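You operate a simulated robot arm through the tools that you are given. There is no shell and no other tool. Be economical: measure what you need, move in short steps, check, and stop when the job is done.

The job below is to be done with a simulated robot arm. You get a single attempt, and the scene is never put back.

Task
Take the boat off shore power and run it on the battery.
Fine: supply dial off first, shore switch off, then the blue plug out and into its holder; the dial ends on battery; breakers stay as they are.

Only the result counts: the job must be done as asked and must still hold three seconds after the hand-in. Knocking over, shifting, dropping, spilling or breaking anything else fails it.

Robot
A 6-joint arm with a two-finger parallel gripper on a trunk, on a base that drives. Base frame: it is fixed to the floor where the robot stands at the start and does not move with it; the origin is under the middle of the robot, x ahead of it, y to its left, z up; the surface under the hand at the start is at about z = 0.9. Lengths are in m, angles in rad, forces in N, time in s.
Its first joint turns from -2.897 to 2.897 rad. Places, roughly: battery lever [0.5, 0, 0.7]; blue holder [0.5, 0.3, 0.9]; galley breaker [0.6, -0.1, 1.5]; saloon breaker [0.6, -0.1, 1.2]; shore switch [0.6, 0, 1]; supply dial [0.6, 0.2, 1.2]; supply panel [0.7, 0.2, 1.3]; swing lamp dial [0.7, -0.2, 1.2]; swing lamp switch [0.7, -0.2, 1.4]; water breaker [0.6, -0.1, 1.4]. Payload 3.91 kg.
The tool frame sits at the grasp point between the pads (the TCP): z along the fingers, y along the line on which they close. The tips reach 0.03 m beyond it. The gripper opens to 0.11 m. The fingers are 0.02 m wide and 0.01 m thick; the gripper's body (0.048 by 0.112 m) begins 0.055 m behind the TCP.
Orientation is told as [roll, pitch, yaw] about the base's x, y, z axes, in that order, counted from this pose: with the fingers straight down and closing along the base's y, the tool's x points along the base's -x, its y along +y and its z along -z.

Tools
- The arm moves only by the tool move_arm. Its arguments are lists of equal length, an entry for each row: "travel": the shift along the tool's x, y, z in units of 250 mm (1.0 is 250 mm), a list of three; "dr": the turn, a rotation vector about the tool's x, y, z in units of 45 degrees (1.0 is 45 degrees), a list of three. In form: {"travel": [[x, y, z], ...], "dr": [[rx, ry, rz], ...]}. A call has 1 to 8 rows; each row is the pose to reach, as a shift and turn from the pose commanded when the call began, along the tool's axes at that moment. "fingers" is the finger opening in m, from 0 to 0.11, set as the call begins (left out, the last holds). A call with a number of a shift or a turn outside -1 to 1 is refused whole. Rows are played at 5 a second. More than 0.05 m and 0.15 rad between two rows, or a gripper value outside its range, and nothing of the call is played. Where a pose cannot be reached the arm comes as near as it can. A force on the tool above 40 N (or 10 N above the force at the start of the call, whichever is more), or a blocked arm, ends the call early, and 0.2 s more pass. Each finger travels about 0.108 m/s and halts on what it meets, pressing with about 36 N; the grip force reading is that of the motor and also rises with nothing between the fingers. The clock runs only during rows and for 0.2 s after the last one: add rows that repeat a pose to give the fingers time. It gives the time, the measured TCP pose, the force on the tool (base axes), the opening and the grip force at its end, in the units of the frame above (readings bear some noise), with the torque about the TCP (base axes, N m) and any sound that the robot's microphone picked up.
- Cameras (640 x 400 px; columns grow to the right, rows downward): "scene" is now at [0.5672, 0.14, 1.3474]; the picture's right is [0.00, -0.69, -0.72], its down [-0.93, -0.27, 0.25] and it looks along [-0.37, 0.67, -0.64] (base axes); focal length 214 px, centre (320, 200). "wrist" rides on the gripper at [0.072, 0.017, -0.103] in the tool frame; the picture's right is [-0.23, 0.97, 0.00], its down [-0.76, -0.18, -0.62] and it looks along [-0.61, -0.14, 0.78] (tool axes); focal length 222 px, centre (320, 200). There is no depth. A picture from a camera that has moved, and an enlarged one, comes with that camera's place and axes in the base frame and with its lens. The place of the scene camera against the robot may be out by one fixed shift of up to 0.018 m in any direction.
- grab_frame(camera): a new picture of that camera. The clock stands still meanwhile.
- drive_base(legs): drives the robot by 1 to 6 legs, each [ahead, left, turn to the left] in m, m and rad, along the robot's own axes; the way and the turn of a leg run together, so that a leg with both is an arc; at most 1.5 m and 3.142 rad a leg. The arm and the cameras ride along, it lands a little off, and it stops where it bumps. It gives what a move gives.
- aim_head(pan, tilt): turns the head with the scene camera to pan (to the left, within 1.396 rad either way) and tilt (down, from -0.506 to 1.204), counted from straight ahead of the robot. It gives what a move gives.
- zoom(camera, box): a new picture of the part [left, top, right, bottom] of that camera's present view, enlarged. The clock stands still meanwhile.
- close_job(): hands the job in; it is judged then, once.

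Go step by step. Nothing tells you exact positions but the pictures and the camera data: compare them with the known pose of the tool, close in by small moves and look again before you grip or let go. The budget is 120 turns and 98 pictures, counting those below and the enlarged ones. Unless the task says otherwise, let go and move clear before handing in, and close with one line.

The tools are called after "Request:" as a command line: name --argument value ..., lists and objects as JSON in quotes. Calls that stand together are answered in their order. move_arm: Moves the arm, as the interface text tells. Its arguments: {"type":"object","properties":{"travel":{"type":"array"},"dr":{"type":"array"},"fingers":{"type":"number"}},"required":["travel","dr"]} The other tools are called the same way: drive_base (legs) drives the base; aim_head (pan, tilt) turns the head that bears the scene camera; grab_frame (camera) takes a picture; zoom (camera, box) takes an enlarged picture of a part of a camera's view; close_job () hands the job in.

At the start:

```text
clock: 0.0
tool_pos: [0.479, 0.076, 1.2796]
ee_rot: [-0.001, -0.002, -0.002]
force: [-0.3, 0.3, -0.7]
wrist_torque: [-0.01, 0.0, -0.02]
width: 0.1102
finger_force: 0.1
robot x, y, heading: [0.0005, -0.0001, -0.0]
head pan, tilt: [0.81, 0.377]
```

scene: 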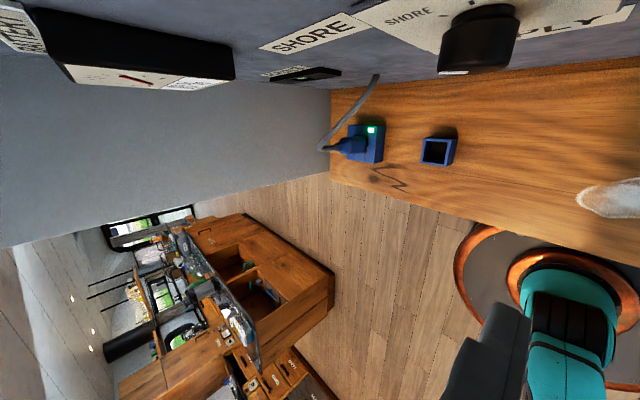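
wrist: 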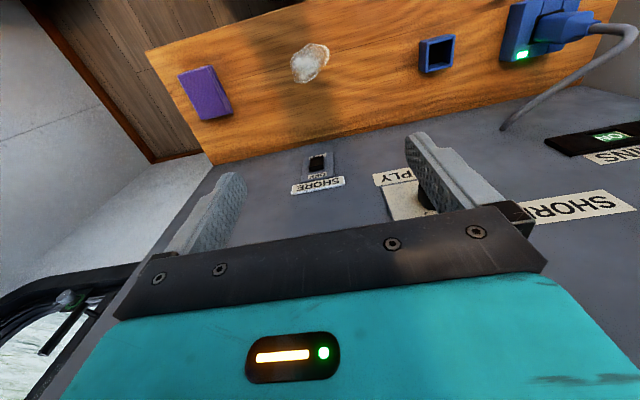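

I see the scene camera looking left and down with the blue plug in its socket and an empty blue holder on a shelf. I'll turn the head to see the panel and take more views.

Request:
aim_head --pan 0.0 --tilt 0.3

Request:
grab_frame --camera "scene"

Request:
grab_frame --camera "wrist"

```text
clock: 1.1
tool_pos: [0.4779, 0.0752, 1.2801]
ee_rot: [0.0, 0.0, 0.001]
force: [0.1, 0.0, -0.5]
wrist_torque: [0.03, 0.0, 0.03]
width: 0.11
finger_force: 0.0
robot x, y, heading: [0.0, 0.0009, 0.001]
head pan, tilt: [0.0, 0.3]
```

```text
95 pictures are left
camera scene: at [0.5743, 0.0728, 1.318], right [0.0, -1.0, 0.0], down [-0.96, 0.0, 0.3], along [-0.3, 0.0, -0.96], focal length 214 px, centre (320, 200)
```

scene: 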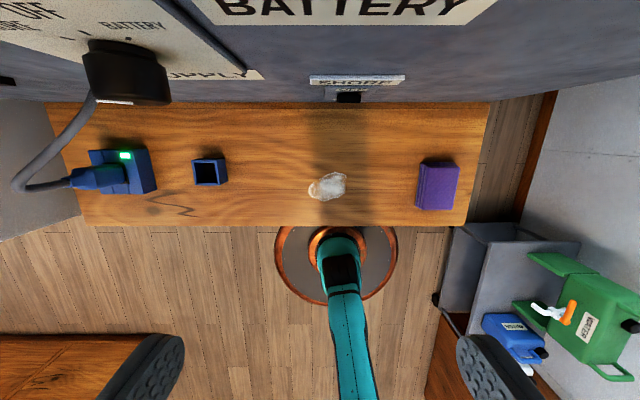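

```text
94 pictures are left
camera wrist: at [0.4062, 0.0927, 1.3828], right [0.23, 0.97, 0.0], down [0.76, -0.18, 0.62], along [0.61, -0.14, -0.78], focal length 222 px, centre (320, 200)
```

wrist: 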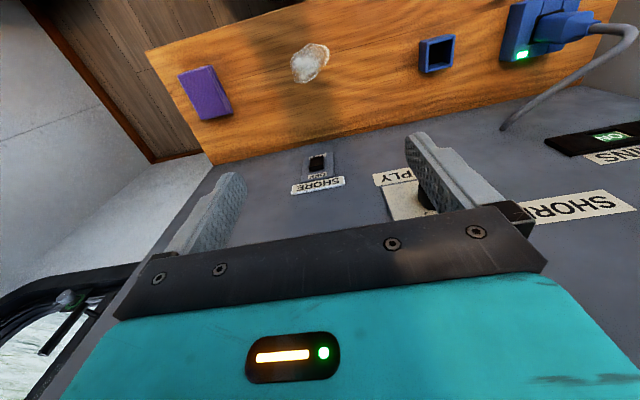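

The scene camera looks nearly straight down at tilt 0.3; a negative tilt will bring the panel in.

Request:
aim_head --pan 0.0 --tilt -0.5

Request:
grab_frame --camera "scene"

Request:
aim_head --pan 0.9 --tilt -0.5

Request:
grab_frame --camera "scene"

```text
clock: 2.3
tool_pos: [0.4743, 0.0748, 1.2816]
ee_rot: [0.0, -0.002, 0.001]
force: [-79.1, -1.4, -36.8]
wrist_torque: [0.21, 0.72, -0.48]
width: 0.1096
finger_force: 0.0
robot x, y, heading: [0.0011, -0.0008, 0.004]
head pan, tilt: [0.0, -0.499]
```

```text
93 pictures are left
camera scene: at [0.6131, 0.0729, 1.3298], right [0.0, -1.0, 0.0], down [-0.98, 0.0, -0.19], along [0.19, 0.0, -0.98], focal length 214 px, centre (320, 200)
```

scene: 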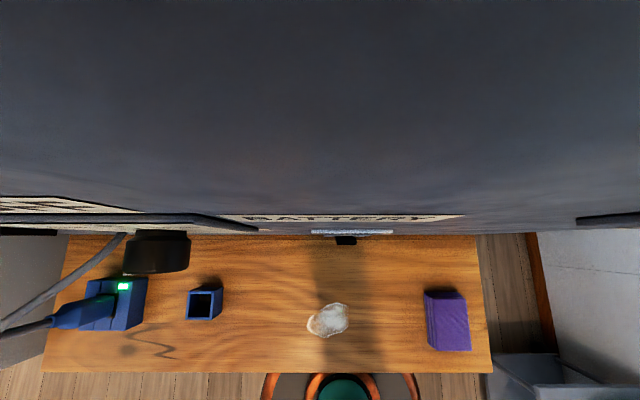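

```text
clock: 3.5
tool_pos: [0.4689, 0.0711, 1.2828]
ee_rot: [0.003, -0.004, -0.002]
force: [-126.4, -61.1, -35.7]
wrist_torque: [2.03, -4.44, -2.89]
width: 0.11
finger_force: 0.2
robot x, y, heading: [-0.0029, -0.0026, -0.002]
head pan, tilt: [0.901, -0.499]
```

```text
92 pictures are left
camera scene: at [0.6137, 0.1256, 1.3596], right [0.0, -0.7, -0.72], down [-0.97, 0.18, -0.18], along [0.25, 0.7, -0.67], focal length 214 px, centre (320, 200)
```

scene: 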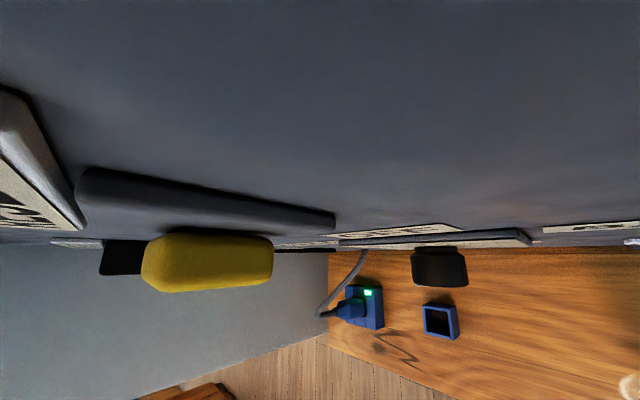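

The force readings show something pressing on the arm with the head at this tilt, so I'll turn the head back immediately and then check.

Request:
aim_head --pan 0.0 --tilt 0.4

Request:
grab_frame --camera "scene"

```text
clock: 4.7
tool_pos: [0.4793, 0.0757, 1.28]
ee_rot: [-0.001, 0.001, 0.0]
force: [-0.5, 0.2, 0.3]
wrist_torque: [0.01, 0.03, 0.0]
width: 0.1103
finger_force: 0.1
robot x, y, heading: [-0.0022, -0.0002, -0.005]
head pan, tilt: [0.0, 0.4]
```

```text
91 pictures are left
camera scene: at [0.5656, 0.0729, 1.3184], right [0.0, -1.0, 0.0], down [-0.92, 0.0, 0.39], along [-0.39, 0.0, -0.92], focal length 214 px, centre (320, 200)
```

scene: 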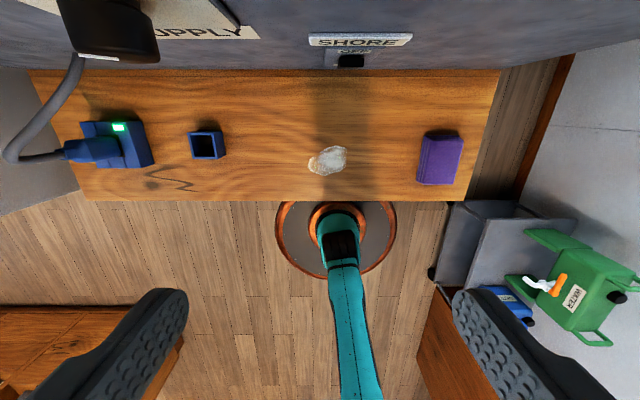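

Force is back to zero. The finger tips appear in the scene picture, so that camera seems to ride near the hand; I'll pull the arm back 0.2 m and check.

Request:
move_arm --travel '[[0.2, 0, 0], [0.4, 0, 0], [0.6, 0, 0], [0.8, 0, 0], [0.8, 0, 0]]' --dr '[[0, 0, 0], [0, 0, 0], [0, 0, 0], [0, 0, 0], [0, 0, 0]]'

Request:
grab_frame --camera "scene"

Request:
grab_frame --camera "wrist"

```text
clock: 5.9
tool_pos: [0.2845, 0.0803, 1.2583]
ee_rot: [0.002, -0.008, 0.0]
force: [-0.3, 0.1, 0.6]
wrist_torque: [-0.01, -0.01, 0.0]
width: 0.1101
finger_force: 0.0
out of reach, approached as far as the arm can: row 3, 4, 5
robot x, y, heading: [0.0008, 0.005, 0.001]
head pan, tilt: [0.0, 0.4]
```

```text
90 pictures are left
camera scene: at [0.3705, 0.0768, 1.2992], right [0.0, -1.0, 0.0], down [-0.92, 0.0, 0.38], along [-0.38, 0.0, -0.92], focal length 214 px, centre (320, 200)
```

scene: 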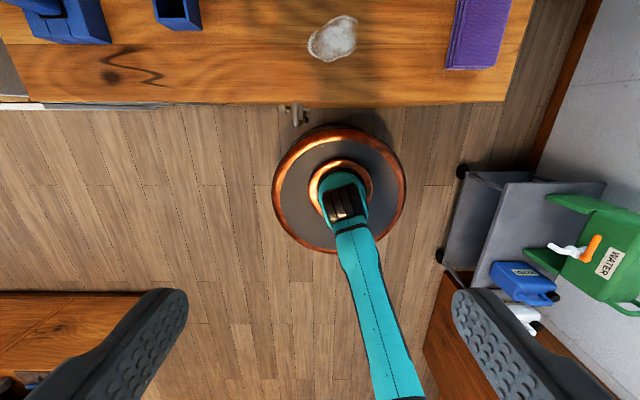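

```text
89 pictures are left
camera wrist: at [0.2112, 0.0966, 1.362], right [0.23, 0.97, 0.01], down [0.76, -0.18, 0.63], along [0.61, -0.14, -0.78], focal length 222 px, centre (320, 200)
```

wrist: 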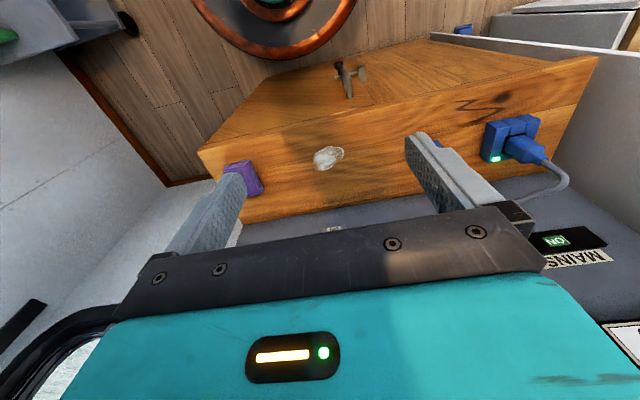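

The scene camera rides on the hand ahead of the fingers, so I'll pitch the hand toward the panel (fingers forward) to view it.

Request:
move_arm --travel '[[-0.1, 0, 0], [-0.2, 0, 0], [-0.3, 0, 0], [-0.4, 0, 0], [-0.4, 0, 0], [-0.4, 0, 0], [-0.4, 0, 0]]' --dr '[[0, -0.16, 0], [0, -0.33, 0], [0, -0.5, 0], [0, -0.66, 0], [0, -0.83, 0], [0, -1, 0], [0, -1, 0]]'

Request:
grab_frame --camera "scene"

```text
clock: 7.5
tool_pos: [0.3851, 0.0789, 1.2599]
ee_rot: [0.001, -0.787, 0.0]
force: [-0.1, -0.5, 0.9]
wrist_torque: [0.01, 0.01, 0.03]
width: 0.1102
finger_force: 0.1
robot x, y, heading: [-0.0014, 0.0019, 0.002]
head pan, tilt: [0.0, 0.4]
```

```text
88 pictures are left
camera scene: at [0.4237, 0.0759, 1.3399], right [0.0, -1.0, 0.0], down [-0.93, 0.0, -0.38], along [0.38, 0.0, -0.93], focal length 214 px, centre (320, 200)
```

scene: 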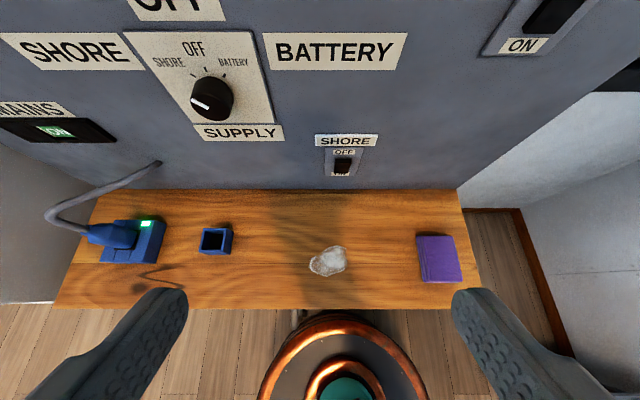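

Good view of dial (at shore), shore switch and plug. I'll pitch another 45° so the fingers point straight at the panel.

Request:
move_arm --travel '[[0, 0, 0], [0, 0, 0], [0, 0, 0], [0, 0, 0], [0, 0, 0], [0, 0, 0], [0, 0, 0]]' --dr '[[0, -0.16, 0], [0, -0.33, 0], [0, -0.5, 0], [0, -0.66, 0], [0, -0.83, 0], [0, -1, 0], [0, -1, 0]]'

Request:
grab_frame --camera "scene"

Request:
grab_frame --camera "wrist"

```text
clock: 9.1
tool_pos: [0.3861, 0.0792, 1.2606]
ee_rot: [3.127, -1.57, -3.128]
force: [-0.2, -0.8, -0.4]
wrist_torque: [0.01, 0.02, 0.01]
width: 0.1101
finger_force: 0.0
robot x, y, heading: [0.0013, 0.004, -0.001]
head pan, tilt: [0.0, 0.4]
```

```text
87 pictures are left
camera scene: at [0.3615, 0.0759, 1.3351], right [0.0, -1.0, 0.0], down [-0.39, 0.0, -0.92], along [0.92, 0.0, -0.39], focal length 214 px, centre (320, 200)
```

scene: 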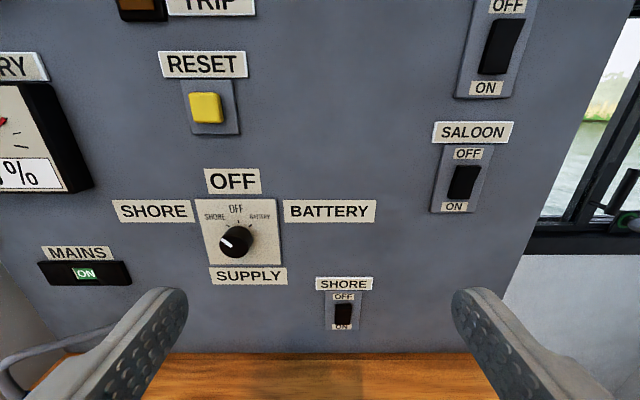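

```text
86 pictures are left
camera wrist: at [0.2824, 0.0959, 1.1876], right [0.0, 0.97, 0.23], down [-0.62, -0.18, 0.76], along [0.78, -0.14, 0.61], focal length 222 px, centre (320, 200)
```

wrist: 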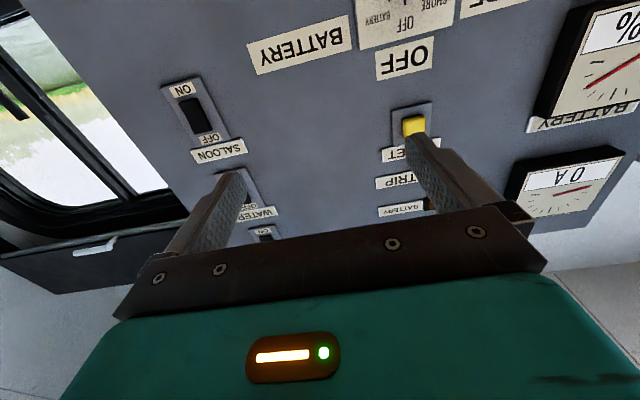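

Taking a level look at the whole panel, the upper gauges and the battery lever below.

Request:
aim_head --pan 0.0 --tilt -0.3

Request:
grab_frame --camera "scene"

Request:
aim_head --pan 0.0 --tilt 1.1

Request:
grab_frame --camera "scene"

Request:
aim_head --pan 0.4 --tilt 0.5

Request:
grab_frame --camera "scene"

```text
clock: 10.1
tool_pos: [0.3869, 0.079, 1.2613]
ee_rot: [2.672, -1.571, -2.672]
force: [0.3, 0.2, 0.0]
wrist_torque: [-0.01, 0.01, 0.02]
width: 0.1101
finger_force: 0.0
robot x, y, heading: [-0.0019, -0.0032, 0.003]
head pan, tilt: [0.0, -0.3]
```

```text
85 pictures are left
camera scene: at [0.3477, 0.0758, 1.3977], right [0.0, -1.0, 0.0], down [0.29, 0.0, -0.96], along [0.96, 0.0, 0.29], focal length 214 px, centre (320, 200)
```

scene: 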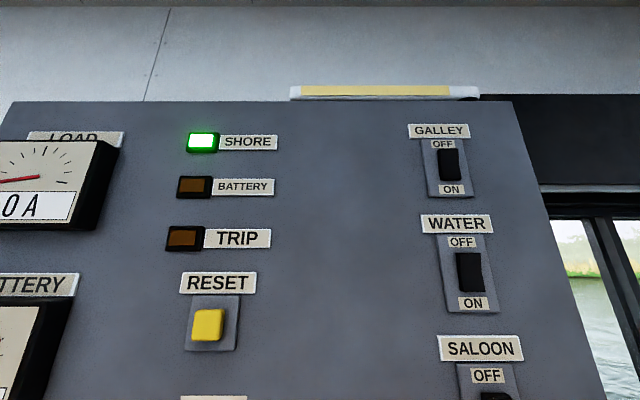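

```text
clock: 11.7
tool_pos: [0.3861, 0.079, 1.2607]
ee_rot: [2.635, -1.569, -2.636]
force: [-0.4, 0.1, 0.0]
wrist_torque: [-0.03, -0.01, 0.01]
width: 0.1099
finger_force: 0.0
robot x, y, heading: [-0.001, -0.0026, -0.002]
head pan, tilt: [0.0, 1.1]
```

```text
84 pictures are left
camera scene: at [0.3322, 0.0758, 1.2784], right [0.0, -1.0, 0.0], down [-0.89, 0.0, -0.45], along [0.45, 0.0, -0.89], focal length 214 px, centre (320, 200)
```

scene: 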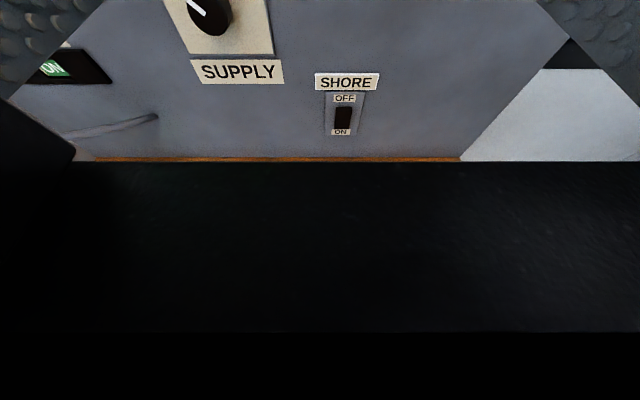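

```text
clock: 12.7
tool_pos: [0.3861, 0.0788, 1.26]
ee_rot: [2.914, -1.571, -2.913]
force: [-0.6, -0.1, 0.1]
wrist_torque: [0.02, 0.02, -0.01]
width: 0.1101
finger_force: 0.1
robot x, y, heading: [-0.0003, -0.0015, -0.003]
head pan, tilt: [0.4, 0.499]
```

```text
83 pictures are left
camera scene: at [0.3529, 0.1111, 1.326], right [0.39, -0.92, 0.0], down [-0.44, -0.19, -0.88], along [0.81, 0.34, -0.48], focal length 214 px, centre (320, 200)
```

scene: 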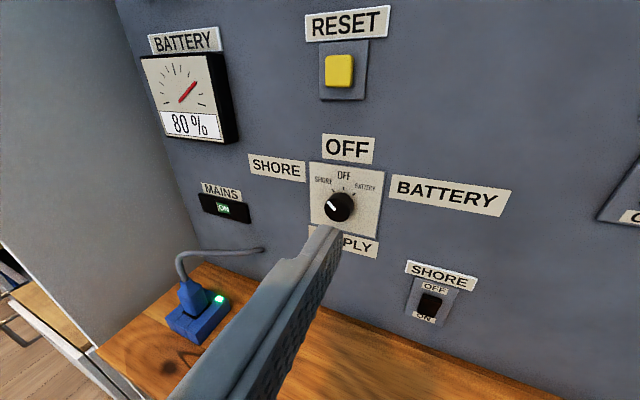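

The dial I place near (0.62, 0.195, 1.164) and the shore switch near (0.624, 0.036, 1.013). I'll zoom in on these parts and the plug.

Request:
zoom --camera "scene" --box '[100, 230, 300, 355]'

Request:
zoom --camera "scene" --box '[300, 130, 500, 340]'

```text
3.20 times, centred on (200, 292) of scene
camera zoom: at [0.3529, 0.1111, 1.326], right [0.39, -0.92, 0.0], down [-0.44, -0.19, -0.88], along [0.81, 0.34, -0.48], focal length 686 px, centre (704, -96)
```

zoom: 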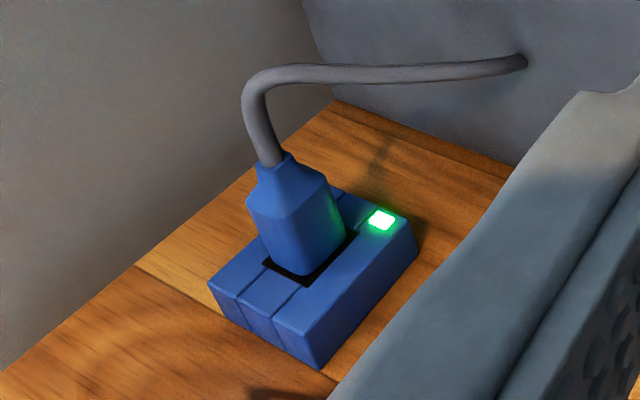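

```text
1.90 times, centred on (400, 235) of scene
camera zoom: at [0.3529, 0.1111, 1.326], right [0.39, -0.92, 0.0], down [-0.44, -0.19, -0.88], along [0.81, 0.34, -0.48], focal length 408 px, centre (168, 133)
```

zoom: 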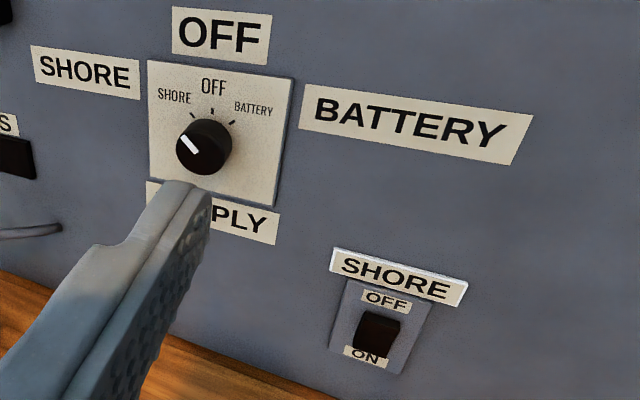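

Plug stands vertically in its socket; dial is on SHORE with OFF at 12 o'clock. I'll move the hand in front of the dial, 0.1 m short, and look with both cameras.

Request:
move_arm --travel '[[0.077, 0.094, 0.08], [0.154, 0.187, 0.16], [0.231, 0.28, 0.24], [0.308, 0.374, 0.32], [0.386, 0.468, 0.4], [0.386, 0.468, 0.4]]' --dr '[[0, 0, 0], [0, 0, 0], [0, 0, 0], [0, 0, 0], [0, 0, 0], [0, 0, 0]]' --fingers 0.08

Request:
aim_head --pan 0.0 --tilt 0.4

Request:
grab_frame --camera "scene"

Request:
grab_frame --camera "wrist"

```text
clock: 14.1
tool_pos: [0.4841, 0.1959, 1.1631]
ee_rot: [2.528, -1.57, -2.531]
force: [0.1, -0.2, -0.1]
wrist_torque: [-0.02, 0.01, 0.01]
width: 0.0802
finger_force: 0.1
robot x, y, heading: [0.0008, -0.002, -0.002]
head pan, tilt: [0.4, 0.499]
```

```text
clock: 14.9
tool_pos: [0.4854, 0.1944, 1.1622]
ee_rot: [2.386, -1.572, -2.385]
force: [0.2, -0.4, 0.2]
wrist_torque: [0.03, -0.05, 0.01]
width: 0.0798
finger_force: 0.0
robot x, y, heading: [0.0003, -0.0005, 0.001]
head pan, tilt: [0.0, 0.4]
```

```text
80 pictures are left
camera scene: at [0.46, 0.1922, 1.2376], right [0.0, -1.0, 0.0], down [-0.39, 0.0, -0.92], along [0.92, 0.0, -0.39], focal length 214 px, centre (320, 200)
```

scene: 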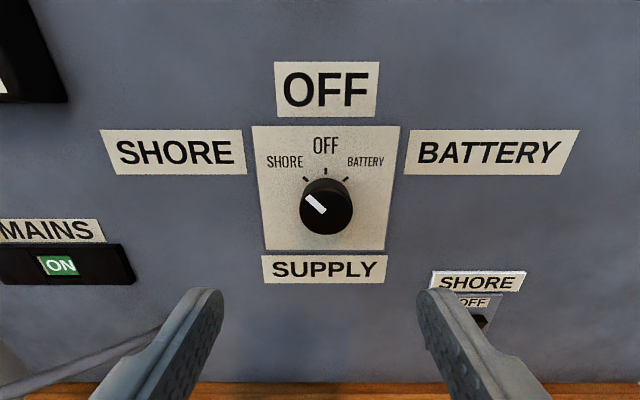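

```text
79 pictures are left
camera wrist: at [0.3807, 0.2121, 1.0902], right [0.0, 0.97, 0.23], down [-0.62, -0.18, 0.76], along [0.78, -0.14, 0.61], focal length 222 px, centre (320, 200)
```

wrist: 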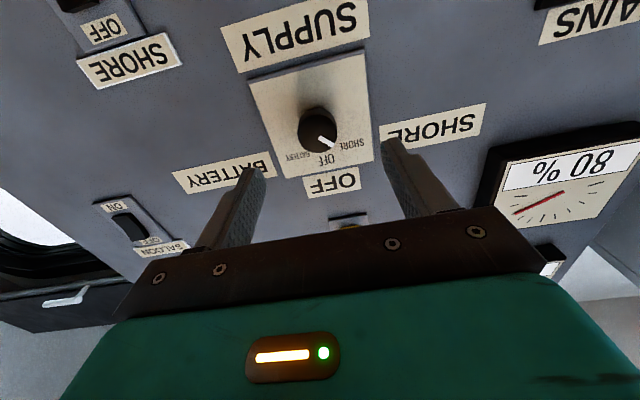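

Knob is between the fingers' sight lines, roughly at (0.605, 0.191, 1.172). I'll step 5 cm closer and measure again.

Request:
move_arm --travel '[[-0.016, -0.014, 0.1], [-0.032, -0.014, 0.2], [-0.032, -0.014, 0.2]]' --dr '[[0, 0, 0], [0, 0, 0], [0, 0, 0]]'

Request:
grab_frame --camera "scene"

Request:
grab_frame --camera "wrist"

```text
clock: 15.7
tool_pos: [0.5361, 0.1935, 1.1715]
ee_rot: [1.723, -1.57, -1.723]
force: [-0.5, -0.2, -0.2]
wrist_torque: [-0.03, -0.02, -0.04]
width: 0.08
finger_force: 0.0
robot x, y, heading: [-0.001, 0.0019, -0.0]
head pan, tilt: [0.0, 0.4]
```

```text
78 pictures are left
camera scene: at [0.5108, 0.1897, 1.2467], right [0.0, -1.0, 0.0], down [-0.39, 0.0, -0.92], along [0.92, 0.0, -0.39], focal length 214 px, centre (320, 200)
```

scene: 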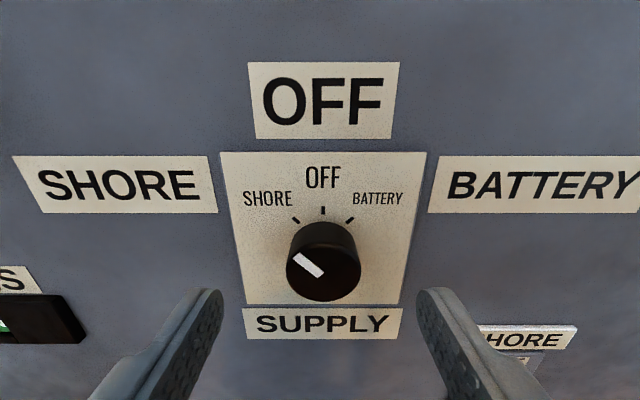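

```text
77 pictures are left
camera wrist: at [0.4315, 0.2097, 1.0992], right [0.0, 0.97, 0.23], down [-0.62, -0.18, 0.76], along [0.78, -0.14, 0.61], focal length 222 px, centre (320, 200)
```

wrist: 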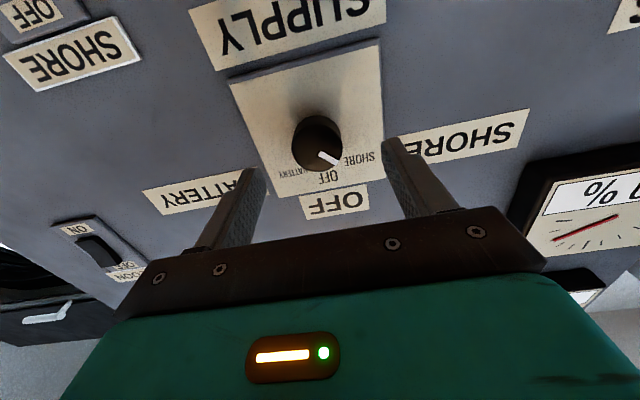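

Knob is about 0.04 m wide, its face near x=0.595, centred near y=0.191, z=1.176. I'll advance with open fingers around it.

Request:
move_arm --travel '[[-0.01, -0.01, 0.06], [-0.02, -0.01, 0.12], [-0.02, -0.01, 0.18], [-0.02, -0.01, 0.18]]' --dr '[[0, 0, 0], [0, 0, 0], [0, 0, 0], [0, 0, 0]]'

Request:
grab_frame --camera "scene"

Request:
grab_frame --camera "wrist"

```text
clock: 16.7
tool_pos: [0.5789, 0.1902, 1.1767]
ee_rot: [1.438, -1.572, -1.44]
force: [-20.1, -0.9, -7.2]
wrist_torque: [0.33, 0.22, -0.91]
width: 0.08
finger_force: 0.6
robot x, y, heading: [0.0002, -0.0012, -0.0]
head pan, tilt: [0.0, 0.4]
```

```text
76 pictures are left
camera scene: at [0.5543, 0.1873, 1.2515], right [0.0, -1.0, 0.0], down [-0.39, 0.0, -0.92], along [0.92, 0.0, -0.39], focal length 214 px, centre (320, 200)
```

scene: 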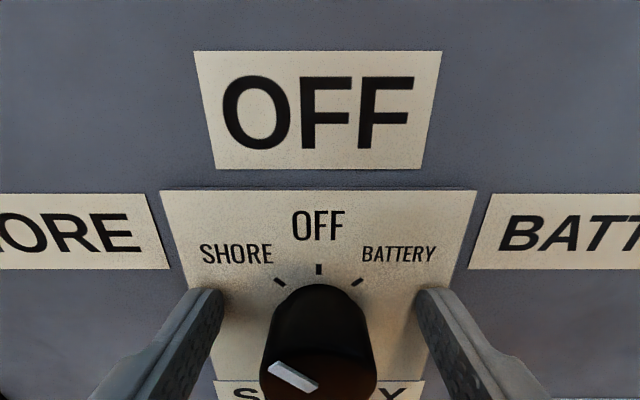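

```text
75 pictures are left
camera wrist: at [0.475, 0.2073, 1.104], right [0.0, 0.97, 0.23], down [-0.62, -0.18, 0.76], along [0.78, -0.14, 0.61], focal length 222 px, centre (320, 200)
```

wrist: 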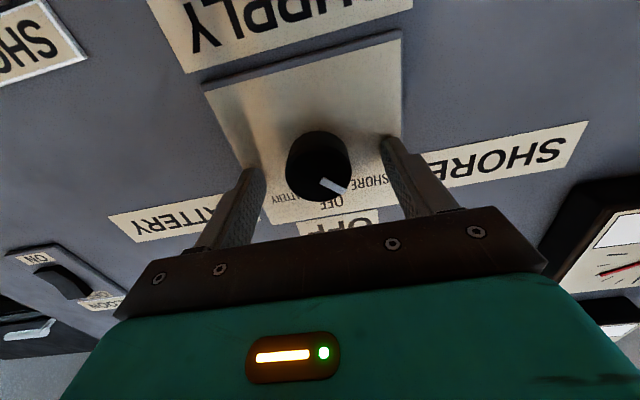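

Tips touch the dial plate (about 20 N) and the knob sits ~9 mm lower than the fingers, centred between them. I'll back off 6 mm and drop 9 mm, then close on the knob.

Request:
move_arm --travel '[[0, 0, -0.03], [0.036, 0, -0.03], [0.036, 0, -0.03]]' --dr '[[0, 0, 0], [0, 0, 0], [0, 0, 0]]'

Request:
grab_frame --camera "scene"

```text
clock: 17.5
tool_pos: [0.5728, 0.189, 1.1661]
ee_rot: [1.551, -1.571, -1.554]
force: [-0.7, 0.2, 0.3]
wrist_torque: [0.01, 0.02, -0.01]
width: 0.0801
finger_force: 0.1
robot x, y, heading: [-0.0041, 0.0022, -0.002]
head pan, tilt: [0.0, 0.4]
```

```text
74 pictures are left
camera scene: at [0.5485, 0.1867, 1.2424], right [0.0, -1.0, 0.0], down [-0.39, 0.0, -0.92], along [0.92, 0.0, -0.39], focal length 214 px, centre (320, 200)
```

scene: 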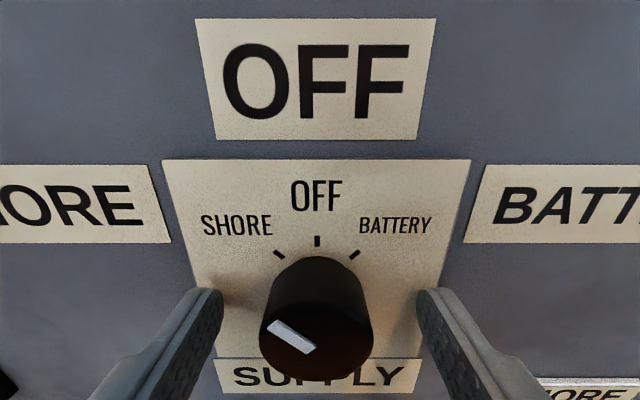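

Well aligned. Closing on the knob.

Request:
move_arm --travel '[[0, 0, 0], [0, 0, 0], [0, 0, 0], [0, 0, 0]]' --dr '[[0, 0, 0], [0, 0, 0], [0, 0, 0], [0, 0, 0]]' --fingers 0.02

Request:
move_arm --travel '[[0, 0, 0], [0, 0, 0], [0, 0, 0], [0, 0, 0], [0, 0, 0], [0, 0, 0], [0, 0, 0]]' --dr '[[0, 0, 0.16], [0, 0, 0.32], [0, 0, 0.48], [0, 0, 0.64], [0, 0, 0.8], [0, 0, 0.96], [0, 0, 1.0]]'

Request:
grab_frame --camera "scene"

```text
clock: 18.5
tool_pos: [0.572, 0.191, 1.1687]
ee_rot: [-1.576, -1.571, 1.577]
force: [6.2, 16.2, 5.6]
wrist_torque: [0.0, -0.01, -0.07]
width: 0.0375
finger_force: 44.8
robot x, y, heading: [0.0023, 0.0046, 0.001]
head pan, tilt: [0.0, 0.4]
```

```text
clock: 20.1
tool_pos: [0.5734, 0.192, 1.1679]
ee_rot: [1.572, -0.785, -1.57]
force: [-8.5, 32.0, 13.4]
wrist_torque: [-0.06, 0.1, 0.34]
width: 0.0375
finger_force: 45.1
robot x, y, heading: [-0.0002, -0.0011, 0.002]
head pan, tilt: [0.0, 0.4]
```

```text
73 pictures are left
camera scene: at [0.5485, 0.1377, 1.2215], right [0.0, -0.71, -0.71], down [-0.39, 0.65, -0.65], along [0.92, 0.28, -0.27], focal length 214 px, centre (320, 200)
```

scene: 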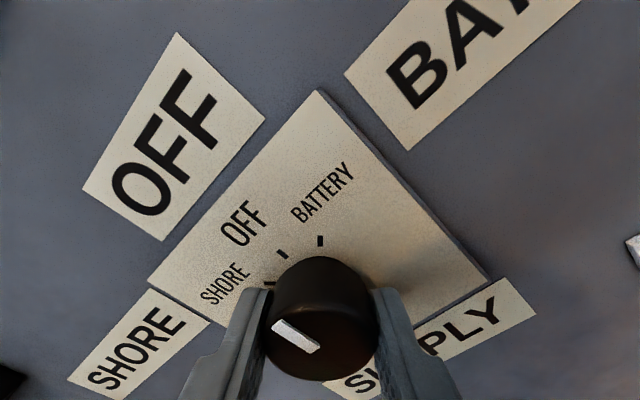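

The knob turned with the hand and points at OFF. I'll release, then back off and check.

Request:
move_arm --travel '[[0, 0, 0], [0, 0, 0], [0, 0, -0.1], [0, 0, -0.2], [0, 0, -0.36], [0, 0, -0.36]]' --dr '[[0, 0, 0], [0, 0, 0], [0, 0, 0], [0, 0, 0], [0, 0, 0], [0, 0, 0]]' --fingers 0.08

Request:
grab_frame --camera "scene"

```text
clock: 21.5
tool_pos: [0.484, 0.1888, 1.1679]
ee_rot: [1.57, -0.787, -1.571]
force: [0.1, -0.1, 0.9]
wrist_torque: [-0.01, -0.02, 0.0]
width: 0.0797
finger_force: 0.2
robot x, y, heading: [0.0002, 0.0014, 0.005]
head pan, tilt: [0.0, 0.4]
```

```text
72 pictures are left
camera scene: at [0.4598, 0.1339, 1.2203], right [0.0, -0.71, -0.71], down [-0.39, 0.65, -0.65], along [0.92, 0.28, -0.28], focal length 214 px, centre (320, 200)
```

scene: 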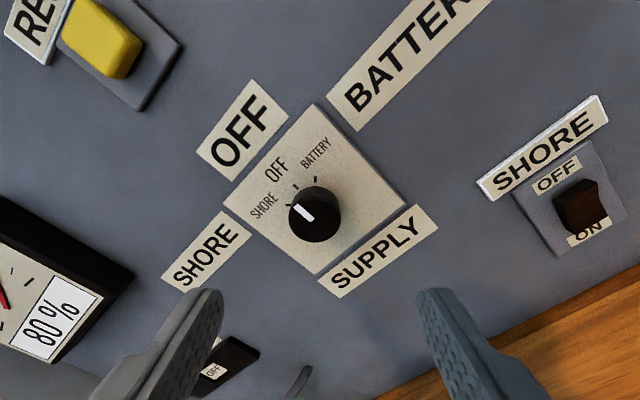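

Dial is on OFF and the mains indicator reads OFF. Next the shore switch: rotate the hand back level first.

Request:
move_arm --travel '[[0, 0, 0], [0, 0, 0], [0, 0, 0], [0, 0, 0], [0, 0, 0], [0, 0, 0], [0, 0, 0]]' --dr '[[0, 0, -0.16], [0, 0, -0.32], [0, 0, -0.48], [0, 0, -0.64], [0, 0, -0.8], [0, 0, -0.96], [0, 0, -1.0]]' --fingers 0.0

Request:
move_arm --travel '[[0.09, -0.15, 0], [0.18, -0.3, 0], [0.27, -0.45, 0], [0.36, -0.61, 0], [0.36, -0.61, 0]]' --dr '[[0, 0, 0], [0, 0, 0], [0, 0, 0], [0, 0, 0], [0, 0, 0]]'

Request:
grab_frame --camera "scene"

Request:
grab_frame --camera "wrist"

```text
clock: 23.1
tool_pos: [0.4839, 0.1898, 1.1686]
ee_rot: [-1.557, -1.57, 1.557]
force: [0.1, 0.3, 0.0]
wrist_torque: [0.01, 0.0, -0.04]
width: 0.0001
finger_force: 35.7
robot x, y, heading: [0.0012, 0.0042, 0.002]
head pan, tilt: [0.0, 0.4]
```

```text
clock: 24.3
tool_pos: [0.4842, 0.0369, 1.0764]
ee_rot: [-0.397, -1.571, 0.396]
force: [-1.2, 0.4, -0.5]
wrist_torque: [-0.01, -0.01, -0.01]
width: 0.0001
finger_force: 36.3
robot x, y, heading: [0.0008, -0.0009, 0.005]
head pan, tilt: [0.0, 0.4]
```

```text
71 pictures are left
camera scene: at [0.4586, 0.034, 1.1509], right [0.0, -1.0, 0.0], down [-0.39, 0.0, -0.92], along [0.92, 0.0, -0.39], focal length 214 px, centre (320, 200)
```

scene: 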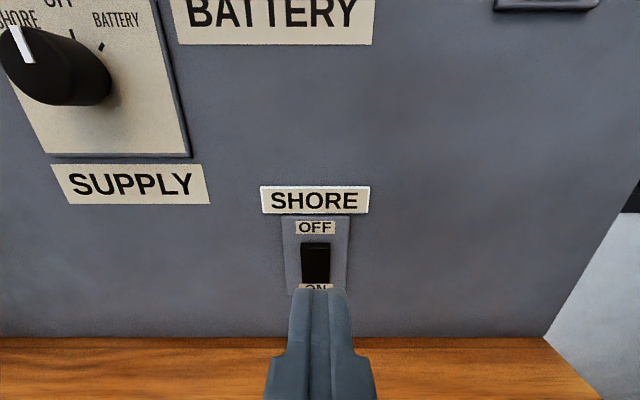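

```text
70 pictures are left
camera wrist: at [0.3792, 0.0539, 1.0035], right [0.0, 0.97, 0.23], down [-0.62, -0.18, 0.76], along [0.78, -0.14, 0.61], focal length 222 px, centre (320, 200)
```

wrist: 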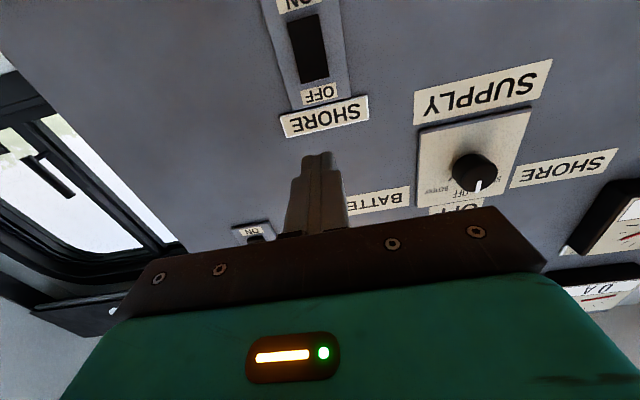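

Request:
zoom --camera "scene" --box '[240, 170, 400, 300]'

Request:
zoom --camera "wrist" --box '[240, 0, 400, 130]'

```text
3.08 times, centred on (320, 235) of scene
camera zoom: at [0.4586, 0.034, 1.1509], right [0.0, -1.0, 0.0], down [-0.39, 0.0, -0.92], along [0.92, 0.0, -0.39], focal length 660 px, centre (320, 92)
```

zoom: 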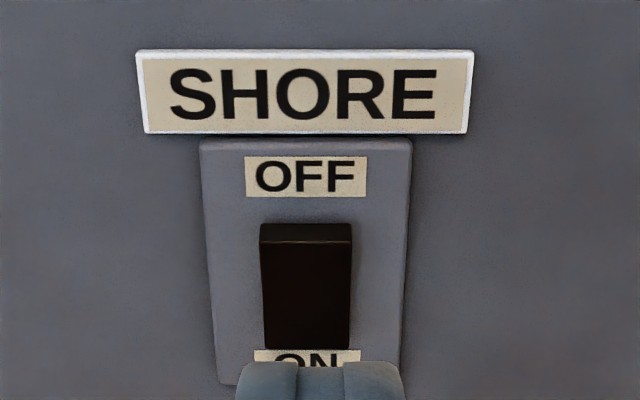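

```text
3.08 times, centred on (320, 65) of wrist
camera zoom: at [0.3792, 0.0539, 1.0035], right [0.0, 0.97, 0.23], down [-0.62, -0.18, 0.76], along [0.78, -0.14, 0.61], focal length 684 px, centre (320, 615)
```

zoom: 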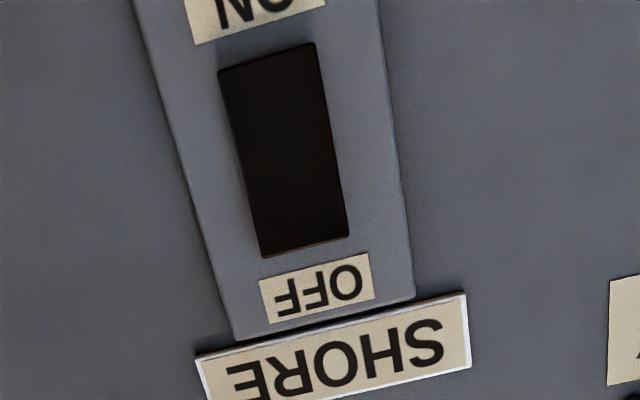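

The rocker's top half stands proud (ON pressed in), so pressing its upper half switches it off. I'll line the closed fingertips up at about y=0.04, z=1.03, a few cm short.

Request:
move_arm --travel '[[0.06, 0.012, 0.05], [0.12, 0.012, 0.1], [0.186, 0.012, 0.15], [0.186, 0.012, 0.2], [0.186, 0.012, 0.2]]' --dr '[[0, 0, 0], [0, 0, 0], [0, 0, 0], [0, 0, 0], [0, 0, 0]]'

Request:
grab_frame --camera "scene"

Request:
grab_frame --camera "wrist"

```text
clock: 25.5
tool_pos: [0.5335, 0.0408, 1.031]
ee_rot: [2.117, -1.572, -2.119]
force: [-0.4, 0.1, 0.0]
wrist_torque: [-0.03, -0.01, -0.02]
width: 0.0002
finger_force: 35.6
robot x, y, heading: [0.0048, -0.0029, 0.002]
head pan, tilt: [0.0, 0.4]
```

```text
67 pictures are left
camera scene: at [0.509, 0.038, 1.1058], right [0.0, -1.0, 0.0], down [-0.39, 0.0, -0.92], along [0.92, 0.0, -0.39], focal length 214 px, centre (320, 200)
```

scene: 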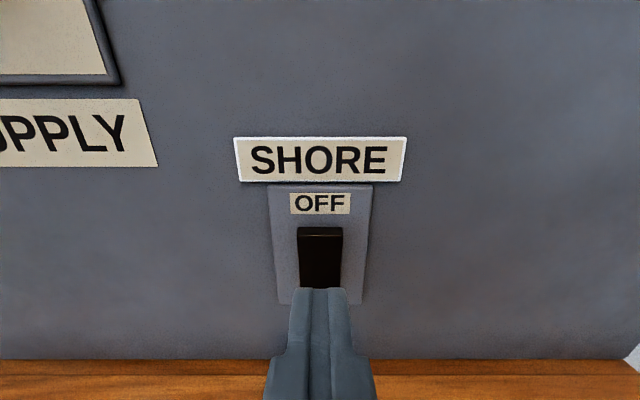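

```text
66 pictures are left
camera wrist: at [0.4297, 0.058, 0.9584], right [0.0, 0.97, 0.23], down [-0.62, -0.18, 0.76], along [0.78, -0.14, 0.61], focal length 222 px, centre (320, 200)
```

wrist: 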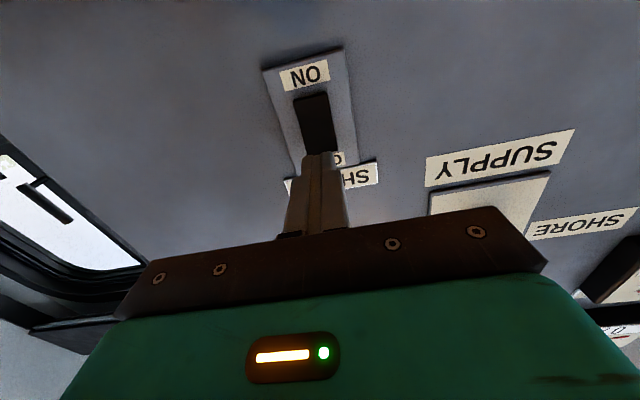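

Fingers line up laterally; I'll raise 6 mm to hit the upper half and press forward in small steps.

Request:
move_arm --travel '[[-0.026, 0, 0.04], [-0.026, 0, 0.08], [-0.026, 0, 0.1], [-0.026, 0, 0.12], [-0.026, 0, 0.14], [-0.026, 0, 0.16]]' --dr '[[0, 0, 0], [0, 0, 0], [0, 0, 0], [0, 0, 0], [0, 0, 0], [0, 0, 0]]'

Request:
grab_frame --camera "scene"

```text
clock: 26.9
tool_pos: [0.5698, 0.0407, 1.0394]
ee_rot: [2.788, -1.57, -2.789]
force: [-22.0, -1.0, 2.7]
wrist_torque: [0.06, 0.17, -0.09]
width: 0.0002
finger_force: 36.0
robot x, y, heading: [0.0003, 0.0012, -0.002]
head pan, tilt: [0.0, 0.4]
stopped in row 6: the force on the tool passed its limit at 52 N (the readings are from after the stop); the commanded pose is now the measured one
```

```text
65 pictures are left
camera scene: at [0.5449, 0.0377, 1.1136], right [0.0, -1.0, 0.0], down [-0.39, 0.0, -0.92], along [0.92, 0.0, -0.39], focal length 214 px, centre (320, 200)
```

scene: 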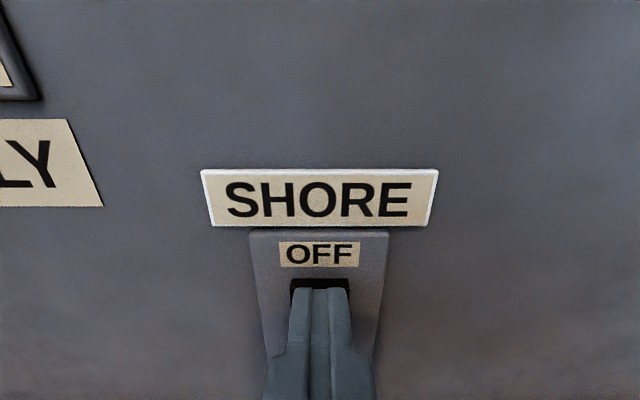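

Contact was firm on the upper half. I'll back off and look at the rocker.

Request:
move_arm --travel '[[0, 0, -0.1], [0, 0, -0.2], [-0.1, 0, -0.3], [-0.2, 0, -0.3], [-0.2, 0, -0.3]]' --dr '[[0, 0, 0], [0, 0, 0], [0, 0, 0], [0, 0, 0], [0, 0, 0]]'

Request:
zoom --camera "scene" --box '[240, 170, 400, 300]'

Request:
grab_frame --camera "scene"

```text
clock: 28.1
tool_pos: [0.4961, 0.0415, 1.0877]
ee_rot: [0.922, -1.572, -0.921]
force: [0.0, 0.4, -0.2]
wrist_torque: [-0.01, 0.0, 0.02]
width: 0.0001
finger_force: 36.4
robot x, y, heading: [-0.0024, 0.003, 0.0]
head pan, tilt: [0.0, 0.4]
```

```text
3.08 times, centred on (320, 235) of scene
camera zoom: at [0.4716, 0.0377, 1.1618], right [0.0, -1.0, 0.0], down [-0.39, 0.0, -0.92], along [0.92, 0.0, -0.39], focal length 660 px, centre (320, 92)
```

zoom: 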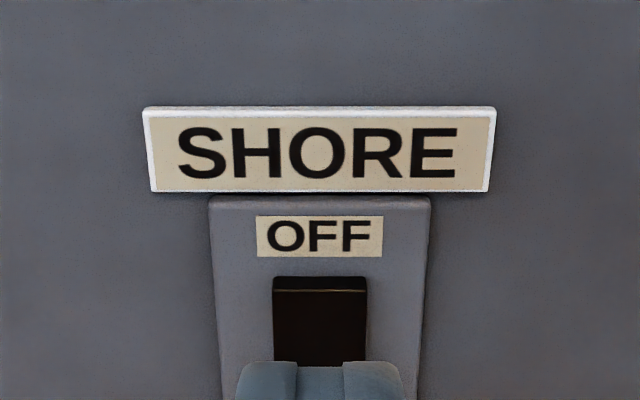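

```text
63 pictures are left
camera scene: at [0.4716, 0.0377, 1.1618], right [0.0, -1.0, 0.0], down [-0.39, 0.0, -0.92], along [0.92, 0.0, -0.39], focal length 214 px, centre (320, 200)
```

scene: 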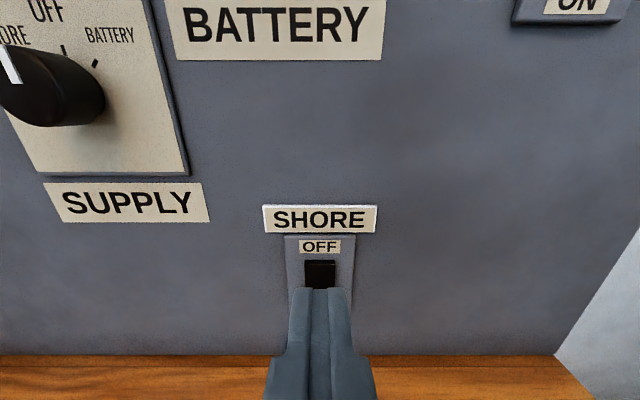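

The rocker's state isn't clear with the finger in the way; I'll open the fingers and zoom again.

Request:
move_arm --travel '[[0, 0.1, 0], [0, 0.2, 0], [0, 0.3, 0], [0, 0.3, 0]]' --dr '[[0, 0, 0], [0, 0, 0], [0, 0, 0], [0, 0, 0]]' --fingers 0.11

Request:
aim_head --pan -0.5 --tilt 0.4

Request:
grab_frame --camera "scene"

```text
clock: 29.1
tool_pos: [0.4964, 0.1165, 1.0873]
ee_rot: [0.739, -1.57, -0.741]
force: [0.2, 0.2, 0.1]
wrist_torque: [0.02, -0.01, 0.0]
width: 0.1103
finger_force: 0.1
robot x, y, heading: [0.001, -0.0016, -0.003]
head pan, tilt: [0.0, 0.4]
```

```text
clock: 30.1
tool_pos: [0.4979, 0.1166, 1.0872]
ee_rot: [0.989, -1.571, -0.988]
force: [0.5, -0.4, -0.2]
wrist_torque: [0.01, -0.01, 0.01]
width: 0.1099
finger_force: 0.0
robot x, y, heading: [-0.0027, -0.0001, 0.004]
head pan, tilt: [-0.499, 0.4]
```

```text
62 pictures are left
camera scene: at [0.4609, 0.0684, 1.1619], right [-0.48, -0.88, 0.0], down [-0.34, 0.19, -0.92], along [0.81, -0.44, -0.39], focal length 214 px, centre (320, 200)
```

scene: 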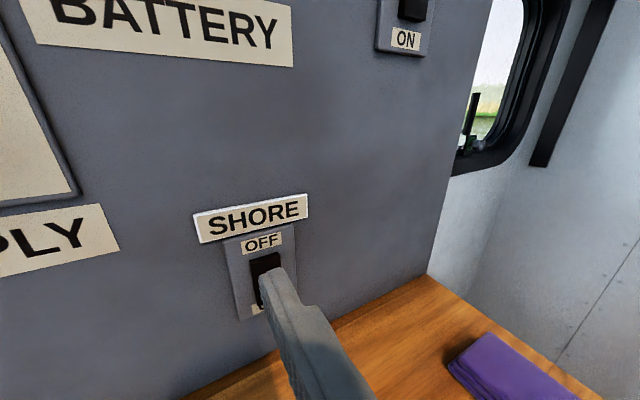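

The finger still blocks; lifting the hand a bit.

Request:
move_arm --travel '[[-0.1, 0.1, 0], [-0.25, 0.2, 0], [-0.4, 0.2, 0], [-0.4, 0.2, 0]]' --dr '[[0, 0, 0], [0, 0, 0], [0, 0, 0], [0, 0, 0]]' --fingers 0.0

Request:
grab_frame --camera "scene"

```text
clock: 31.1
tool_pos: [0.4973, 0.1666, 1.1899]
ee_rot: [0.577, -1.569, -0.578]
force: [0.4, -0.1, -0.8]
wrist_torque: [0.0, 0.0, 0.01]
width: 0.0
finger_force: 36.8
robot x, y, heading: [-0.003, 0.0027, -0.001]
head pan, tilt: [-0.499, 0.4]
```

```text
61 pictures are left
camera scene: at [0.4611, 0.1181, 1.2636], right [-0.48, -0.88, 0.0], down [-0.34, 0.19, -0.92], along [0.81, -0.44, -0.39], focal length 214 px, centre (320, 200)
```

scene: 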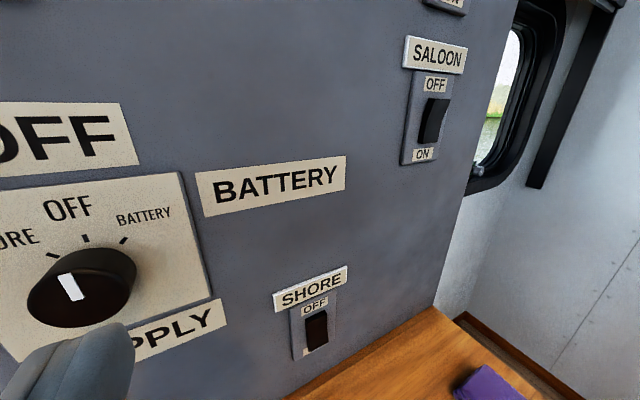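

Request:
zoom --camera "scene" --box '[260, 260, 370, 370]'

Request:
zoom --camera "scene" --box '[380, 30, 490, 170]'

```text
3.64 times, centred on (315, 315) of scene
camera zoom: at [0.4611, 0.1181, 1.2636], right [-0.48, -0.88, 0.0], down [-0.34, 0.19, -0.92], along [0.81, -0.44, -0.39], focal length 780 px, centre (338, -218)
```

zoom: 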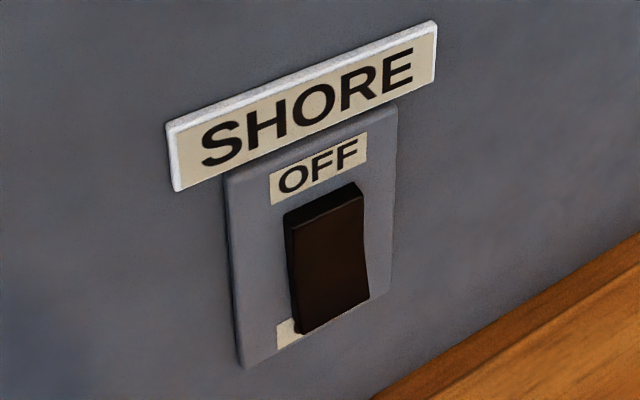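

```text
2.86 times, centred on (435, 100) of scene
camera zoom: at [0.4611, 0.1181, 1.2636], right [-0.48, -0.88, 0.0], down [-0.34, 0.19, -0.92], along [0.81, -0.44, -0.39], focal length 613 px, centre (-9, 486)
```

zoom: 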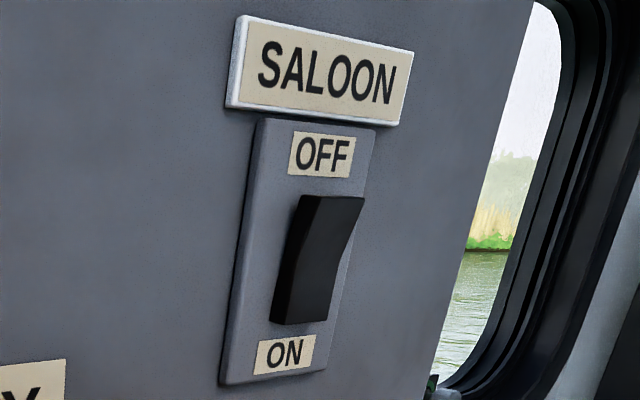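

The shore rocker's lower end now stands out over the ON label, so it's OFF. Next I go to the plug: hand pitched 45° down, in front of and above it, for a look.

Request:
move_arm --travel '[[0, 0.1, -0.07], [0.03, 0.2, -0.14], [0.07, 0.3, -0.21], [0.11, 0.4, -0.28], [0.15, 0.5, -0.36], [0.2, 0.6, -0.36], [0.24, 0.68, -0.36], [0.24, 0.68, -0.36]]' --dr '[[0, 0.16, 0], [0, 0.32, 0], [0, 0.48, 0], [0, 0.64, 0], [0, 0.8, 0], [0, 0.96, 0], [0, 1, 0], [0, 1, 0]]' --fingers 0.08

Request:
aim_head --pan 0.0 --tilt 0.2

Request:
grab_frame --camera "scene"

Request:
grab_frame --camera "wrist"

```text
clock: 32.9
tool_pos: [0.4079, 0.3345, 1.1285]
ee_rot: [0.0, -0.785, 0.0]
force: [0.1, 0.9, 0.4]
wrist_torque: [0.03, 0.01, 0.02]
width: 0.0802
finger_force: 0.0
robot x, y, heading: [-0.0023, -0.0003, -0.002]
head pan, tilt: [-0.499, 0.4]
```

```text
clock: 33.8
tool_pos: [0.4062, 0.3353, 1.1284]
ee_rot: [0.0, -0.784, 0.001]
force: [0.0, 0.2, -0.8]
wrist_torque: [-0.01, -0.02, 0.03]
width: 0.0803
finger_force: 0.0
robot x, y, heading: [-0.0016, 0.0023, 0.004]
head pan, tilt: [0.0, 0.201]
```

```text
58 pictures are left
camera scene: at [0.459, 0.3313, 1.2207], right [0.0, -1.0, 0.0], down [-0.83, 0.0, -0.55], along [0.55, 0.0, -0.83], focal length 214 px, centre (320, 200)
```

scene: 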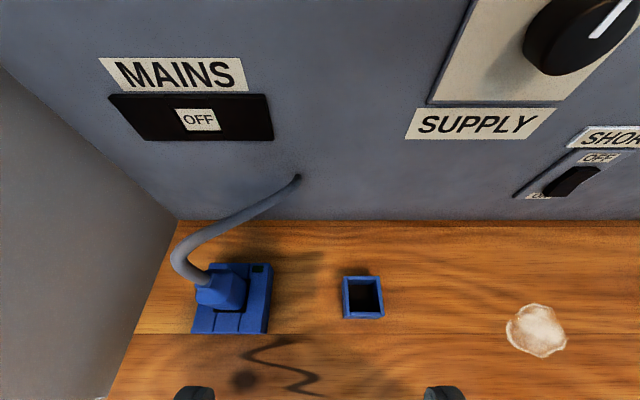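

```text
57 pictures are left
camera wrist: at [0.2827, 0.3514, 1.1498], right [0.16, 0.97, 0.16], down [0.1, -0.18, 0.98], along [0.98, -0.14, -0.12], focal length 222 px, centre (320, 200)
```

wrist: 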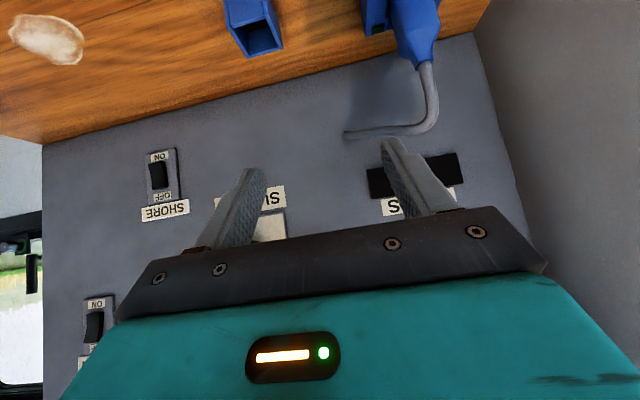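

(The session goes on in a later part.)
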